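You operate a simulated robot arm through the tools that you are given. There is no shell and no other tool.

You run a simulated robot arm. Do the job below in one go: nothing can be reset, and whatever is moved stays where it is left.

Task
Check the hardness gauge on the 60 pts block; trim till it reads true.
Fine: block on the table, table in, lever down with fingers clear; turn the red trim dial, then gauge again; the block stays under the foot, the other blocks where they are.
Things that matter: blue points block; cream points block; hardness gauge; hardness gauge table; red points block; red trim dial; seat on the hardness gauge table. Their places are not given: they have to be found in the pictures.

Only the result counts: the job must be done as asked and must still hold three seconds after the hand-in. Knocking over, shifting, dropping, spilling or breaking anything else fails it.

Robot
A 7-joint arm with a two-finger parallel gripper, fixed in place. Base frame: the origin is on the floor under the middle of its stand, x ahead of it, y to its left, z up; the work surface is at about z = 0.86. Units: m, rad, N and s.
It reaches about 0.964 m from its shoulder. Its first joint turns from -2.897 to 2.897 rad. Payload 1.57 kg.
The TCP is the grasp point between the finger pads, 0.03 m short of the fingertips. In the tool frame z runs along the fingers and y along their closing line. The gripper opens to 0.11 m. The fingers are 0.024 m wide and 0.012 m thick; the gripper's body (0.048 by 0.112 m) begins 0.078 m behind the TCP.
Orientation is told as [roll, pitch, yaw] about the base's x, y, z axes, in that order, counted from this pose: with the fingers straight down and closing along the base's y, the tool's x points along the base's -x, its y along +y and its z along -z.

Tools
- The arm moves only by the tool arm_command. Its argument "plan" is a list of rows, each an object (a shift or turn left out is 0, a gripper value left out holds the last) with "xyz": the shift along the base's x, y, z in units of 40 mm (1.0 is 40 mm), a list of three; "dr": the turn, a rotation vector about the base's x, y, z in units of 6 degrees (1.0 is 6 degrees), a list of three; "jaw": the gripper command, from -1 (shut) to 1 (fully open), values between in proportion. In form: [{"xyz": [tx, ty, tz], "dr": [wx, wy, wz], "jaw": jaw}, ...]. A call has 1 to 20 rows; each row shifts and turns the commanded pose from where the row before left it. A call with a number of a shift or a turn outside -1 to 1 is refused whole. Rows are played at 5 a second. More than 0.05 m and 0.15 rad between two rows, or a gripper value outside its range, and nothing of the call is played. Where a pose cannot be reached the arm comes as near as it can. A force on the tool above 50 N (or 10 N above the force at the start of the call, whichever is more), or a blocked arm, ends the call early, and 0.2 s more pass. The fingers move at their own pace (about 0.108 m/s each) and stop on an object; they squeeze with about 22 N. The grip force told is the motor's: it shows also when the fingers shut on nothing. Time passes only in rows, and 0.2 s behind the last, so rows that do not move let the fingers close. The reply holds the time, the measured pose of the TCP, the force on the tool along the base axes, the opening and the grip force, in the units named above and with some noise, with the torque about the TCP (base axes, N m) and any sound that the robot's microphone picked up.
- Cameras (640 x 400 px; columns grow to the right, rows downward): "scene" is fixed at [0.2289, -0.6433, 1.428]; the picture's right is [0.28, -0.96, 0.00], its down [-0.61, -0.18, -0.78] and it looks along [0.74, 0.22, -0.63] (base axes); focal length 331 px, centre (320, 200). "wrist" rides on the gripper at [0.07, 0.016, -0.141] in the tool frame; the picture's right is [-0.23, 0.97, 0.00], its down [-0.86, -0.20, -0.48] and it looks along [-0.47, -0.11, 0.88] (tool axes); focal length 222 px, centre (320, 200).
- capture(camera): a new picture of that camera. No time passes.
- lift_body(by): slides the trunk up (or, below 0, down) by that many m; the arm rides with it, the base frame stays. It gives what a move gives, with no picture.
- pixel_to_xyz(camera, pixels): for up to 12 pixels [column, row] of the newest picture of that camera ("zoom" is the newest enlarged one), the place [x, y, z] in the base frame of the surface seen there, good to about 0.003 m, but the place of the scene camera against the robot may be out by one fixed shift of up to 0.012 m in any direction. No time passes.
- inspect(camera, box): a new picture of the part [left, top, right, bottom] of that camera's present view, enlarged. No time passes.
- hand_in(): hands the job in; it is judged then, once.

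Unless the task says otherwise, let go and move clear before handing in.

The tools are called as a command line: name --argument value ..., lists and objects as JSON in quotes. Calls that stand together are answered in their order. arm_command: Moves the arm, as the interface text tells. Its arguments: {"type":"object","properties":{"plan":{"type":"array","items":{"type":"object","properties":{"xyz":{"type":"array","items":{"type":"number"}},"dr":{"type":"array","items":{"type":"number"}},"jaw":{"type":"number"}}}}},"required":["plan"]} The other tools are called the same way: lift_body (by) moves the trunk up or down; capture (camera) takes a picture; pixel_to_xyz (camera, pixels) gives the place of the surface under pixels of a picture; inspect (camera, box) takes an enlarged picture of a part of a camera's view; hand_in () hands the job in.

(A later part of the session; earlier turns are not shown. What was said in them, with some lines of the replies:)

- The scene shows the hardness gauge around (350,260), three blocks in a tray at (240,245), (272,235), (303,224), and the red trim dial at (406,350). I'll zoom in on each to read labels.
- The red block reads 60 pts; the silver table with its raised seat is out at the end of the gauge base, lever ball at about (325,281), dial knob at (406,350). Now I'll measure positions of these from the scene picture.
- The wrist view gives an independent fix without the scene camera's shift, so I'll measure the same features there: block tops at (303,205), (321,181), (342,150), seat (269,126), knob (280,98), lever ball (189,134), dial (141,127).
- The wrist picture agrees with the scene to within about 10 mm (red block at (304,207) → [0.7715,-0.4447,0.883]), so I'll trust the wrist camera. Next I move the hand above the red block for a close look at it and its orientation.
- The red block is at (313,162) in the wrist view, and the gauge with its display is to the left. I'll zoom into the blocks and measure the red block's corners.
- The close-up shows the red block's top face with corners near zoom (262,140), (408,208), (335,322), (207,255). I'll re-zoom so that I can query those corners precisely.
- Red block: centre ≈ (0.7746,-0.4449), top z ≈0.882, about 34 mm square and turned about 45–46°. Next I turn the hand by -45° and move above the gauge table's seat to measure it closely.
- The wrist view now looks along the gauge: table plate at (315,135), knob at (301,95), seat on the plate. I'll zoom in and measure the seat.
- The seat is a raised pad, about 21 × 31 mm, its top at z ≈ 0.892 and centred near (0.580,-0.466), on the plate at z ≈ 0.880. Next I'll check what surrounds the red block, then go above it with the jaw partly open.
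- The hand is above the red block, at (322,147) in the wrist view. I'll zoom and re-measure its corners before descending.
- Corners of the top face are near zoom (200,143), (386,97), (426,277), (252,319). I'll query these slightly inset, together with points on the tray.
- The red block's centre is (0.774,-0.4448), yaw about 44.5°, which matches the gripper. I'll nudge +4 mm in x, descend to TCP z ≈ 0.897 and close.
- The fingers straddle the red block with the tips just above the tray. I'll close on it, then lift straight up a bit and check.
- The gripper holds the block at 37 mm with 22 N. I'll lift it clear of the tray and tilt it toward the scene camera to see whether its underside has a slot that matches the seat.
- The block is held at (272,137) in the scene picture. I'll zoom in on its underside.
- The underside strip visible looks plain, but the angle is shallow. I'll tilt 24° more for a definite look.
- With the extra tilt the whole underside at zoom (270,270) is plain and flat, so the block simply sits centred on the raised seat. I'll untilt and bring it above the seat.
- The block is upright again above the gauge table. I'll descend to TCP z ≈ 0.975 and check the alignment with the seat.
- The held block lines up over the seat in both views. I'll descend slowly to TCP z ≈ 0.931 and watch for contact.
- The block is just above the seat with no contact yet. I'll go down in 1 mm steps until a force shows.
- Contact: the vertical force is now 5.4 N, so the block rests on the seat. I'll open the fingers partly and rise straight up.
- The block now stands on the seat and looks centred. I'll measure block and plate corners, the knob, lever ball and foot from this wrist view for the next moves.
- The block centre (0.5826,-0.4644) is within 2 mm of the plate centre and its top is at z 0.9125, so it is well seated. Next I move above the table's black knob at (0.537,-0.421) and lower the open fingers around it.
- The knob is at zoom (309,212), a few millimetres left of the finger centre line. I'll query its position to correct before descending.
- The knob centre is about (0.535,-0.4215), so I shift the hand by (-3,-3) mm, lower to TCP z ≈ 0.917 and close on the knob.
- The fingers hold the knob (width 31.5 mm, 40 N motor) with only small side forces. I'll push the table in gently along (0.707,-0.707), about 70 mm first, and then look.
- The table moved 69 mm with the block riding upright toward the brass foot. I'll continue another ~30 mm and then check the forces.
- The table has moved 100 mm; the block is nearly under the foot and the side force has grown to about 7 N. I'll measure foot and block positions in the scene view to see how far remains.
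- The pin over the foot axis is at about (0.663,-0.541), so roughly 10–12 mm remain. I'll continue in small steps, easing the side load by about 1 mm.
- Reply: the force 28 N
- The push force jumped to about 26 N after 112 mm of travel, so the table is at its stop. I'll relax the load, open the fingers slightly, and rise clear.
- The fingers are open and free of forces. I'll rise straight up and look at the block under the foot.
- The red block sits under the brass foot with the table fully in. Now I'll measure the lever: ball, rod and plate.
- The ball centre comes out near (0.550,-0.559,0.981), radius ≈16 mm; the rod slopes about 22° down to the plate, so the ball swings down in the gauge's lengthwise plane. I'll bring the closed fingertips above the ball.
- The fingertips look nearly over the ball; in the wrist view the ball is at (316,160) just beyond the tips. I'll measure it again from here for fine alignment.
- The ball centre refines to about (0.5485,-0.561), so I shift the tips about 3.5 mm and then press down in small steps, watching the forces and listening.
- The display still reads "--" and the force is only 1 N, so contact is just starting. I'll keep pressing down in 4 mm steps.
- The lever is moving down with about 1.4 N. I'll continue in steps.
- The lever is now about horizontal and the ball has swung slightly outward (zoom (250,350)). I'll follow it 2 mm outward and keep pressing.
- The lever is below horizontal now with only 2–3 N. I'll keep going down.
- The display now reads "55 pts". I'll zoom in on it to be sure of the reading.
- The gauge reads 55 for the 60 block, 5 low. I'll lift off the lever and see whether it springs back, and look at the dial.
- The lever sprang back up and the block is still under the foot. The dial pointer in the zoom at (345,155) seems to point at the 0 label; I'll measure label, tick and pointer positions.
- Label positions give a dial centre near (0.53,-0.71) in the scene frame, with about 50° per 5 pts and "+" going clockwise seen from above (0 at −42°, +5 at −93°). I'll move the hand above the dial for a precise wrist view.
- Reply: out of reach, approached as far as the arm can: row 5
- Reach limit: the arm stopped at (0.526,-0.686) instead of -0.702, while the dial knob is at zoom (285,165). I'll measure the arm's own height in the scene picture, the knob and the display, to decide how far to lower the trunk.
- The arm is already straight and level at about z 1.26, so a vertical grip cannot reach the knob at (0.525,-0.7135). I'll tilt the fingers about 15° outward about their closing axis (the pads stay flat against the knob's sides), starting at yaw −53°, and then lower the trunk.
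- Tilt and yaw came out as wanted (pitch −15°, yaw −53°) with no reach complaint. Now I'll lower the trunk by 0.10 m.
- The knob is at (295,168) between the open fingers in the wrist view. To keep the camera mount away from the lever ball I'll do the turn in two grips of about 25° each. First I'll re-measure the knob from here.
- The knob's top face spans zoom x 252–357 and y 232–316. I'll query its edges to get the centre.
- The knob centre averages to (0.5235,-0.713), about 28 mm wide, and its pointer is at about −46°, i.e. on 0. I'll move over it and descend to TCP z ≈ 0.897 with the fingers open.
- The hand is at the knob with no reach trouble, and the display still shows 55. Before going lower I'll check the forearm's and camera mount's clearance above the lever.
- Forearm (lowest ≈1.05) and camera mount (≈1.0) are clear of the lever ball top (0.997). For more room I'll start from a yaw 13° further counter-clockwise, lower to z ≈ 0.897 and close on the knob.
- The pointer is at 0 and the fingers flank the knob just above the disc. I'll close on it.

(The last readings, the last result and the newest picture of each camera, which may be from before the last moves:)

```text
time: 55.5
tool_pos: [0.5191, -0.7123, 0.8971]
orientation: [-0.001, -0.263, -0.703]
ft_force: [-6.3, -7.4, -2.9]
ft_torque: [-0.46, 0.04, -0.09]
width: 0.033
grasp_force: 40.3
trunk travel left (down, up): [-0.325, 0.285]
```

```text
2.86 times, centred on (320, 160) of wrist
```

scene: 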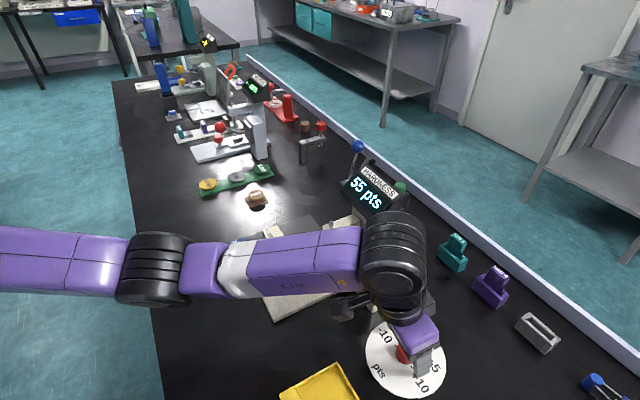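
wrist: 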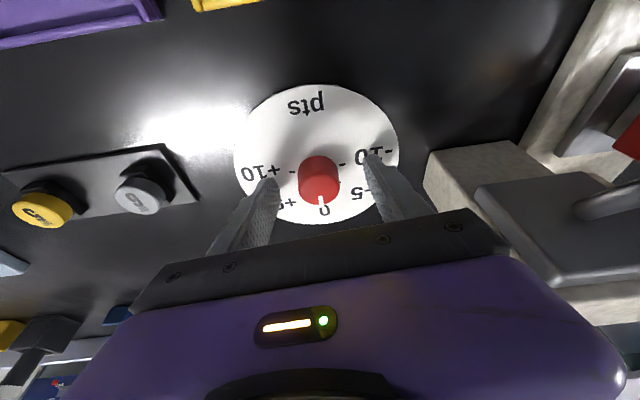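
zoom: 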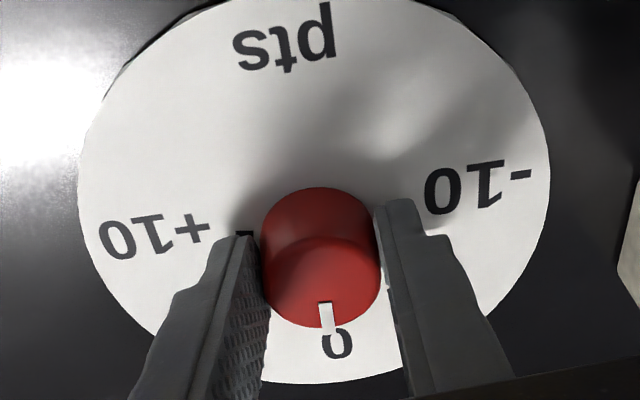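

Gripped at 33 mm, with a side force of about 10 N along the closing line. I'll relieve that by 2 mm and start turning clockwise (−z) by about 8°, then look.

arm_command --plan '[{"xyz": [-0.03, -0.036, 0]}, {"xyz": [0, 0, 0]}, {"xyz": [0.008, 0.006, 0], "dr": [0, 0, -0.7]}, {"xyz": [0.008, 0.006, 0], "dr": [0, 0, -0.7]}, {"xyz": [0, 0, 0]}]'

inspect --camera "wrist" --box '[230, 90, 410, 230]'

```text
time: 56.7
tool_pos: [0.5182, -0.711, 0.8968]
orientation: [0.0, -0.264, -0.847]
ft_force: [-3.6, 8.7, 3.0]
ft_torque: [0.49, 0.24, 0.04]
width: 0.0332
grasp_force: 40.9
trunk travel left (down, up): [-0.325, 0.285]
```

```text
2.86 times, centred on (320, 160) of wrist
```

zoom: 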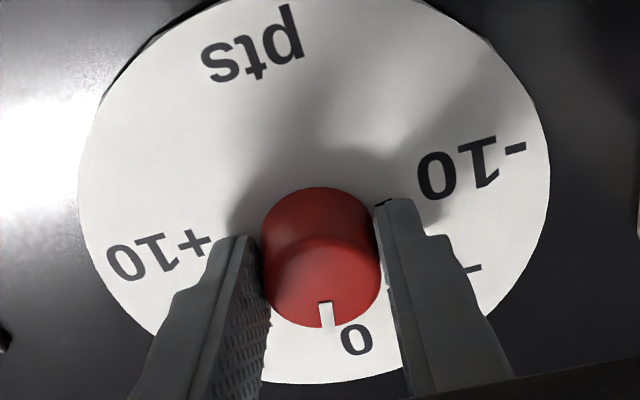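

The pointer turns with the hand: it now sits left of the 0 label, toward +. I'll relieve the small outward load and continue turning by about 21°.

arm_command --plan '[{"xyz": [-0.012, 0.04, 0]}, {"xyz": [0.008, 0.006, 0], "dr": [0, 0, -0.7]}, {"xyz": [0.008, 0.005, 0], "dr": [0, 0, -0.7]}, {"xyz": [0.008, 0.004, 0], "dr": [0, 0, -0.7]}, {"xyz": [0.008, 0.003, 0], "dr": [0, 0, -0.7]}, {"xyz": [0.008, 0.002, 0], "dr": [0, 0, -0.7]}, {"xyz": [0, 0, 0]}]'

inspect --camera "wrist" --box '[230, 90, 410, 230]'

capture --camera "scene"

```text
time: 58.3
tool_pos: [0.5199, -0.7094, 0.8972]
orientation: [-0.001, -0.265, -1.216]
ft_force: [13.5, -14.4, -2.7]
ft_torque: [-0.44, -0.41, 0.06]
width: 0.0332
grasp_force: 41.1
trunk travel left (down, up): [-0.325, 0.285]
```

```text
2.86 times, centred on (320, 160) of wrist
```

zoom: 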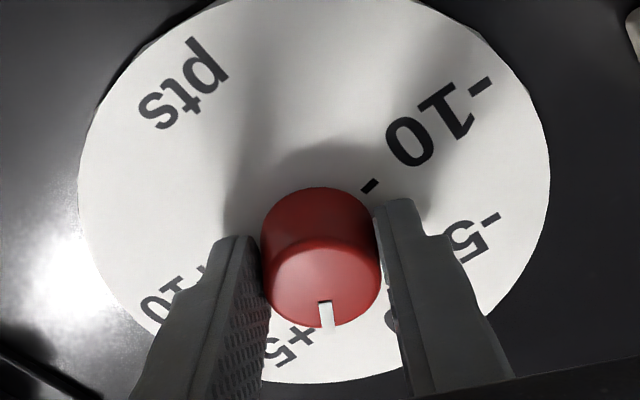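

```text
taken
```

scene: 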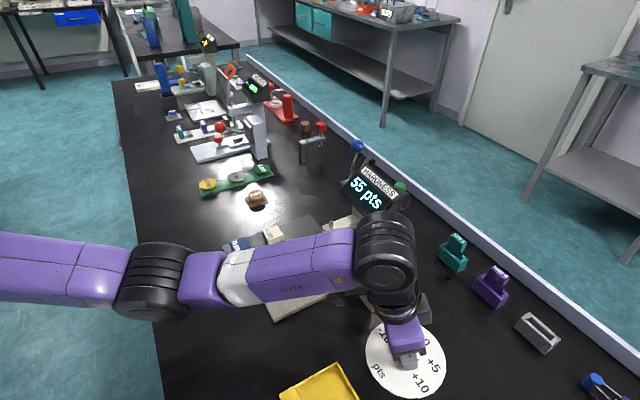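

The knob has turned about 29° (yaw −40° → −69.7°); the pointer is past halfway to +5. I'll relieve the load, open, swing back 25° around the knob and regrip.

arm_command --plan '[{"xyz": [0.022, -0.043, 0]}, {"xyz": [0, 0, 0]}, {"jaw": -0.2}, {"jaw": 0.15}, {"xyz": [0, 0, 0]}]'

inspect --camera "wrist" --box '[230, 90, 410, 230]'

```text
time: 59.5
tool_pos: [0.5215, -0.7097, 0.8969]
orientation: [-0.003, -0.26, -1.214]
ft_force: [0.0, -0.1, 0.1]
ft_torque: [0.0, -0.02, 0.0]
width: 0.0631
grasp_force: 0.2
trunk travel left (down, up): [-0.325, 0.285]
```

```text
2.86 times, centred on (320, 160) of wrist
```

zoom: 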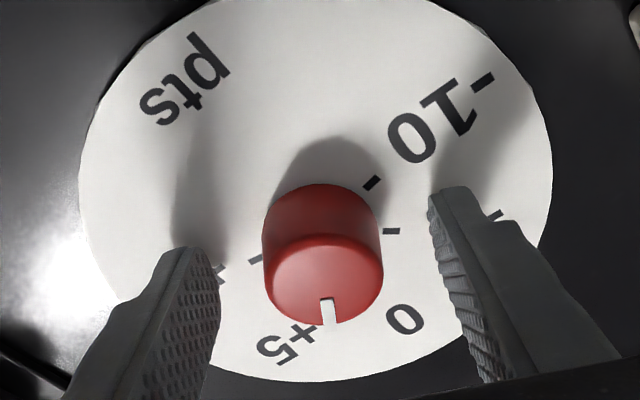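

The knob held its place between 0 and +5 when released. Now I swing back +25° and grip again.

arm_command --plan '[{"xyz": [-0.02, -0.005, 0], "dr": [0, 0, 0.83]}, {"xyz": [-0.02, -0.005, 0], "dr": [0, 0, 0.83]}, {"xyz": [-0.02, -0.005, 0], "dr": [0, 0, 0.83]}, {"xyz": [-0.015, -0.005, 0], "dr": [0, 0, 0.83]}, {"xyz": [-0.015, 0, 0], "dr": [0, 0, 0.83]}, {"xyz": [0, 0, 0]}, {"jaw": -0.3}, {"jaw": -1}, {"xyz": [0, 0, 0]}, {"xyz": [0, 0, 0]}]'

inspect --camera "wrist" --box '[230, 90, 410, 230]'

```text
time: 61.7
tool_pos: [0.5178, -0.7104, 0.8962]
orientation: [-0.002, -0.261, -0.779]
ft_force: [9.8, 8.0, 3.2]
ft_torque: [0.51, -0.02, 0.09]
width: 0.0328
grasp_force: 41.2
trunk travel left (down, up): [-0.325, 0.285]
```

```text
2.86 times, centred on (320, 160) of wrist
```

zoom: 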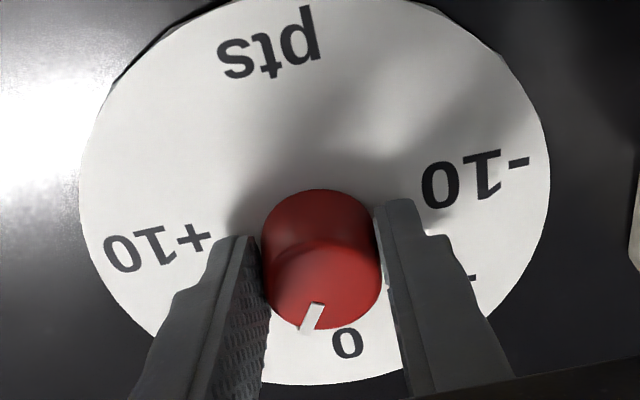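

Regripped at yaw −44.6° (33 mm). Next I'll relieve the side load by 1.3 mm and turn the remaining ~20.6° clockwise.

arm_command --plan '[{"xyz": [0.023, 0.02, 0]}, {"xyz": [0.0085, 0.0055, 0], "dr": [0, 0, -0.687]}, {"xyz": [0.0085, 0.0055, 0], "dr": [0, 0, -0.687]}, {"xyz": [0.0085, 0.0055, 0], "dr": [0, 0, -0.687]}, {"xyz": [0.0085, 0.0055, 0], "dr": [0, 0, -0.687]}, {"xyz": [0.0085, 0.0055, 0], "dr": [0, 0, -0.687]}, {"xyz": [0, 0, 0]}, {"xyz": [0, 0, 0]}]'

inspect --camera "wrist" --box '[230, 90, 410, 230]'

```text
time: 63.5
tool_pos: [0.5201, -0.7079, 0.8961]
orientation: [-0.001, -0.262, -1.138]
ft_force: [14.5, 6.6, -0.9]
ft_torque: [0.23, -0.24, 0.14]
width: 0.033
grasp_force: 41.1
trunk travel left (down, up): [-0.325, 0.285]
```

```text
2.86 times, centred on (320, 160) of wrist
```

zoom: 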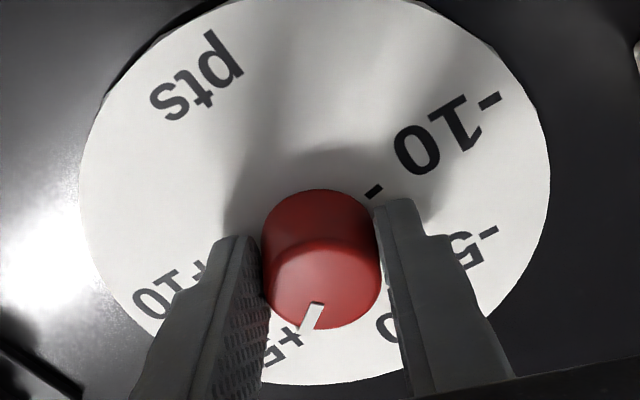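

The pointer now points to the +5 label (zoom (310,318)). I'll relieve the side load, open, and rise to check the dial.

arm_command --plan '[{"xyz": [0.036, 0.017, 0]}, {"xyz": [0, 0, 0]}, {"jaw": -0.2}, {"jaw": 0.25}, {"xyz": [0, 0, 0]}, {"xyz": [0, 0, 0.5]}, {"xyz": [0, 0, 0.7]}, {"xyz": [0, 0.1, 0.7]}, {"xyz": [0, 0, 0]}]'

capture --camera "wrist"

inspect --camera "wrist" --box '[230, 60, 410, 210]'

capture --camera "scene"

```text
time: 65.5
tool_pos: [0.5206, -0.7038, 0.9738]
orientation: [-0.004, -0.262, -1.138]
ft_force: [0.1, 0.5, 1.0]
ft_torque: [0.0, 0.01, 0.04]
width: 0.0688
grasp_force: 0.0
trunk travel left (down, up): [-0.325, 0.285]
```

```text
taken
```

wrist: 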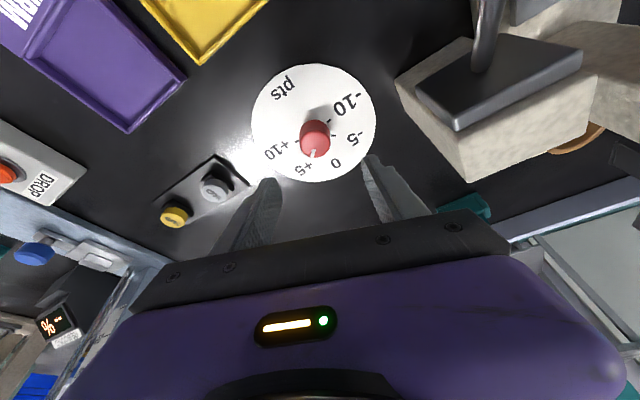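

```text
2.67 times, centred on (320, 135) of wrist
```

zoom: 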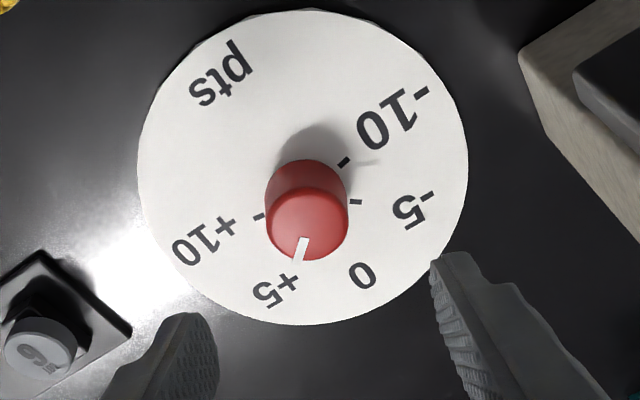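

```text
taken
```

scene: 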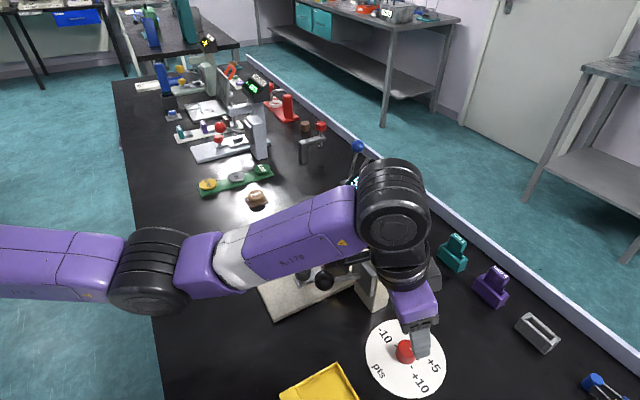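

The dial pointer now sits on +5 in the wrist zoom (302,250 toward the "+5" label). I'll raise the trunk back by 0.10 m, untilt while moving inward, and return over the lever.

lift_body --by 0.1

arm_command --plan '[{"xyz": [0, 0.5, 0.2]}, {"xyz": [0, 0.6, 0.2], "dr": [0.757, 0.35, 0]}, {"xyz": [0, 0.3, 0.1], "dr": [0.757, 0.35, 0]}, {"xyz": [0, 0, 0], "dr": [0.757, 0.35, 0]}, {"dr": [0, 0, 0.84], "jaw": -1}, {"dr": [0, 0, 0.84]}, {"dr": [0, 0, 0.84]}, {"dr": [0, 0, 0.84]}, {"xyz": [0, 0, 0]}]'

capture --camera "scene"

capture --camera "wrist"

```text
time: 66.9
tool_pos: [0.5197, -0.7038, 1.074]
orientation: [-0.002, -0.264, -1.138]
ft_force: [-0.5, -0.3, 0.3]
ft_torque: [0.02, 0.0, -0.05]
width: 0.0686
grasp_force: 0.1
trunk travel left (down, up): [-0.425, 0.185]
```

```text
time: 68.9
tool_pos: [0.5204, -0.6491, 1.0947]
orientation: [-0.001, 0.0, -0.786]
ft_force: [-0.4, 0.0, 0.8]
ft_torque: [-0.01, 0.01, 0.01]
width: 0.0
grasp_force: 21.7
trunk travel left (down, up): [-0.425, 0.185]
```

```text
taken
```

scene: 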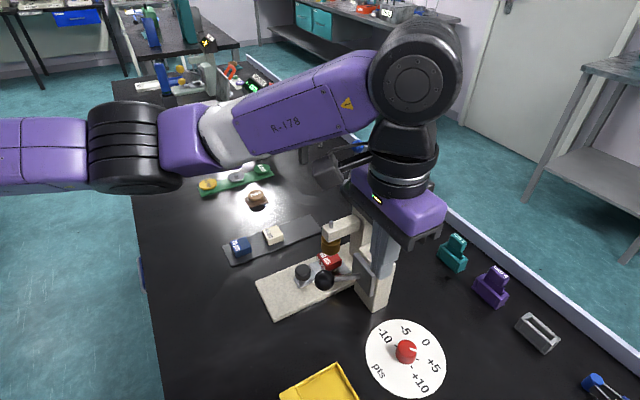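

```text
taken
```

wrist: 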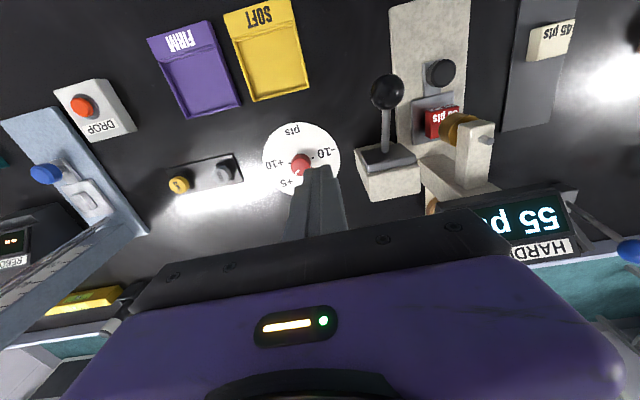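

The hand is vertical again and the blocks are untouched; display still holds the old 55. I'll check the dial in the scene view, then go over the lever ball.

inspect --camera "scene" --box '[360, 310, 455, 400]'

arm_command --plan '[{"xyz": [0.2, 0.5, 0]}, {"xyz": [0.25, 0.9, 0]}, {"xyz": [0.22, 0.87, 0]}, {"xyz": [0, 0, -0.5]}, {"xyz": [0, 0, -0.4]}, {"xyz": [0, 0, 0]}, {"xyz": [0, 0, 0]}]'

inspect --camera "wrist" --box '[280, 130, 360, 190]'

inspect --camera "scene" --box '[270, 170, 410, 320]'

```text
4.44 times, centred on (408, 355) of scene
```

zoom: 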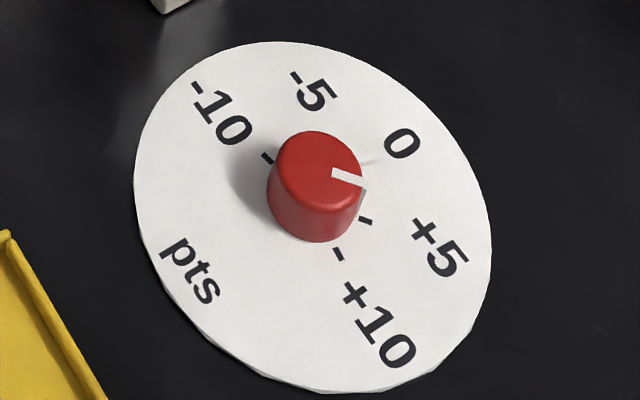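

```text
time: 70.5
tool_pos: [0.5482, -0.5588, 1.0569]
orientation: [-0.001, 0.001, -0.788]
ft_force: [0.4, 0.2, 0.1]
ft_torque: [-0.03, -0.02, 0.0]
width: 0.0
grasp_force: 21.7
trunk travel left (down, up): [-0.425, 0.185]
```

```text
6.67 times, centred on (320, 160) of wrist
```

zoom: 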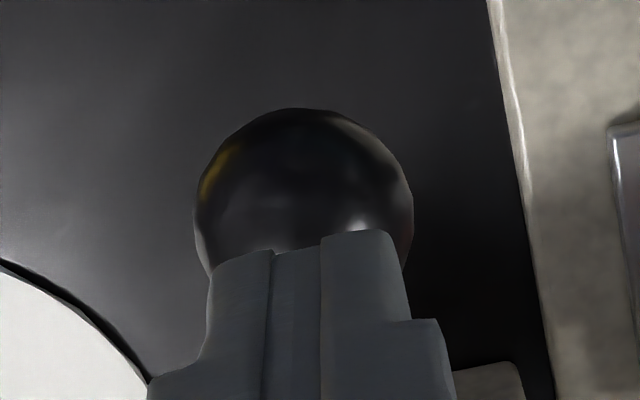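

```text
2.67 times, centred on (340, 245) of scene
```

zoom: 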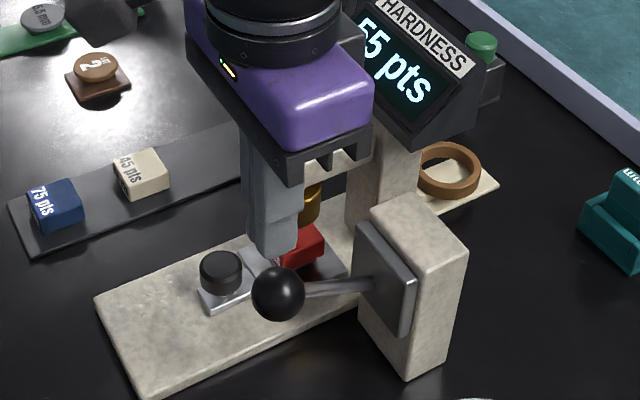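

The fingertips are centred over the ball (ball 195–413, tips 207–410 in the zoom). I'll press the lever down again along the same path to z ≈ 0.971.

arm_command --plan '[{"xyz": [0, 0, -0.4]}, {"xyz": [0, 0, -0.3]}, {"xyz": [0, 0, -0.15]}, {"xyz": [0, 0, -0.15]}, {"xyz": [0, 0, -0.15]}, {"xyz": [0, 0, -0.15]}, {"xyz": [-0.02, 0.02, -0.15]}, {"xyz": [-0.02, 0.02, -0.15]}, {"xyz": [0, 0, -0.15]}, {"xyz": [0, 0, -0.15]}, {"xyz": [0, 0, -0.15]}, {"xyz": [0, 0, -0.1]}, {"xyz": [0, 0, 0]}, {"xyz": [0, 0, 0]}]'

inspect --camera "scene" --box '[280, 155, 415, 315]'

inspect --camera "scene" --box '[335, 160, 405, 215]'

```text
time: 73.5
tool_pos: [0.5465, -0.5562, 0.9721]
orientation: [-0.001, 0.0, -0.787]
ft_force: [0.4, -2.1, 3.6]
ft_torque: [-0.07, 0.01, 0.03]
width: 0.0
grasp_force: 21.3
trunk travel left (down, up): [-0.425, 0.185]
```

```text
2.50 times, centred on (348, 235) of scene
```

zoom: 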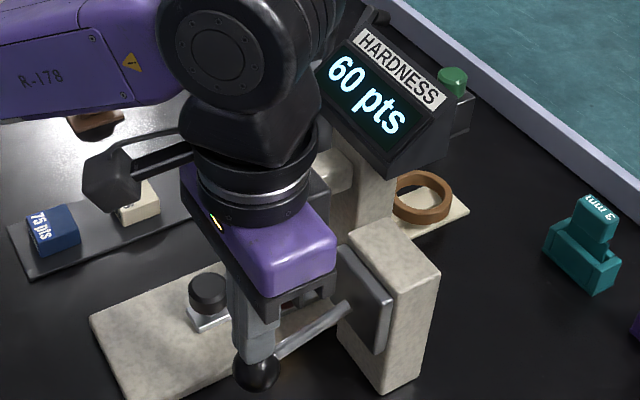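

```text
7.27 times, centred on (370, 188) of scene
```

zoom: 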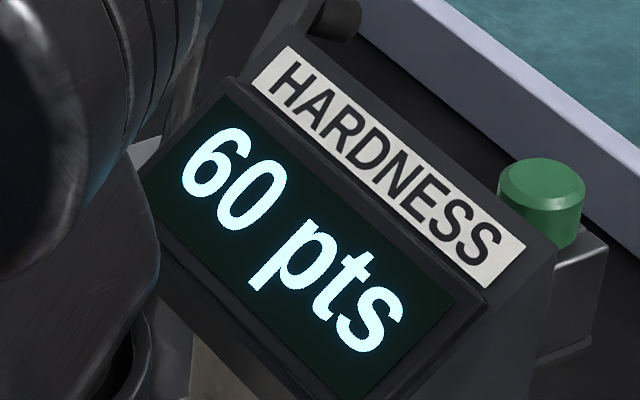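

The gauge now reads "60 pts" on the 60 pts block. I'll let the lever come up gently by rising off it, then move clear and check everything.

arm_command --plan '[{"xyz": [0, 0, 0.2]}, {"xyz": [0, 0, 0.3]}, {"xyz": [0, 0, 0.4]}, {"xyz": [0, 0, 0.5]}, {"xyz": [0, 0, 0.7]}, {"xyz": [0, 0, 0.8]}, {"xyz": [0, 0, 0.8]}, {"xyz": [-0.4, 0.7, 0.3]}, {"xyz": [-0.4, 0.8, 0]}, {"xyz": [-0.4, 0.8, 0]}, {"xyz": [0, 0.8, 0]}, {"xyz": [0, 0, 0]}]'

capture --camera "scene"

inspect --camera "scene" --box '[220, 160, 420, 320]'

capture --camera "wrist"

```text
time: 76.1
tool_pos: [0.4983, -0.4328, 1.131]
orientation: [-0.002, 0.0, -0.785]
ft_force: [1.0, 0.0, -0.6]
ft_torque: [0.0, 0.0, -0.01]
width: 0.0001
grasp_force: 21.2
trunk travel left (down, up): [-0.425, 0.185]
```

```text
taken
```

scene: 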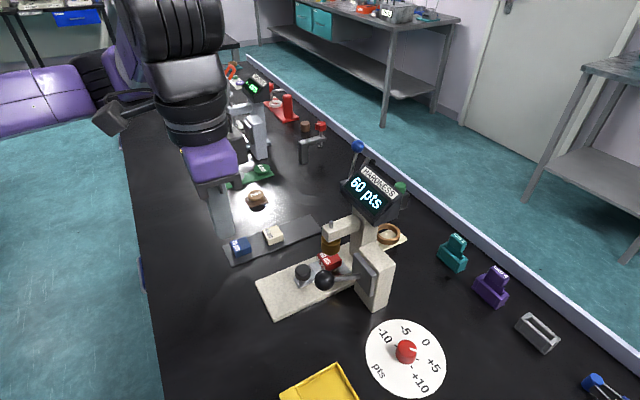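

```text
2.50 times, centred on (320, 240) of scene
```

zoom: 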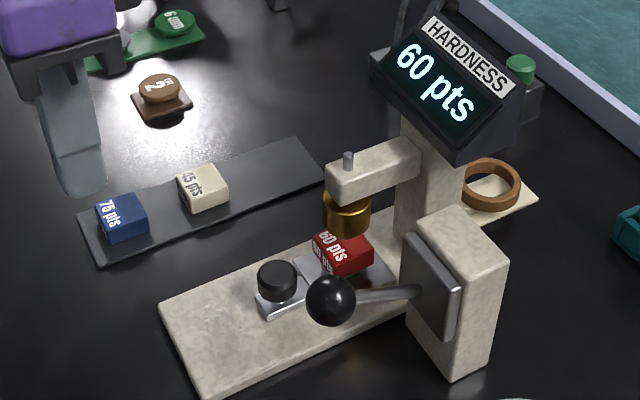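

```text
taken
```

wrist: 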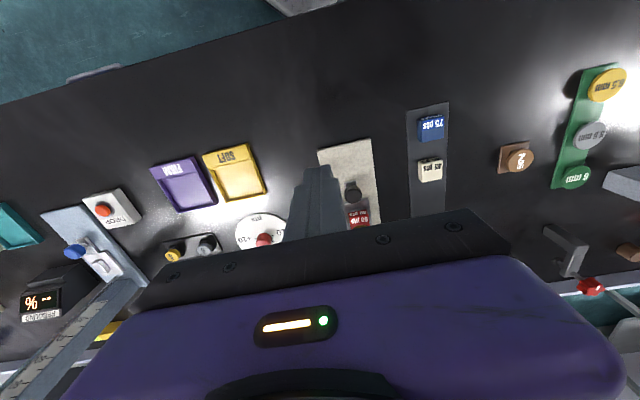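

The display holds "60 pts" at (367,190). The red block is upright under the foot, the table is in, the blue and cream blocks are on their tray, the lever is up and the hand is clear. Handing in.

hand_in

```text
The job is handed in.
```

The hardness gauge now reads 60 pts on the 60 pts (red) block. The first reading was 55 pts, so I turned the red trim dial from 0 to +5 and gauged again.

At hand-in, the red block was under the foot with the table fully in. The lever was up, the blue and cream blocks were on their tray, and the hand was clear. I took one reading after trimming and did not repeat it.
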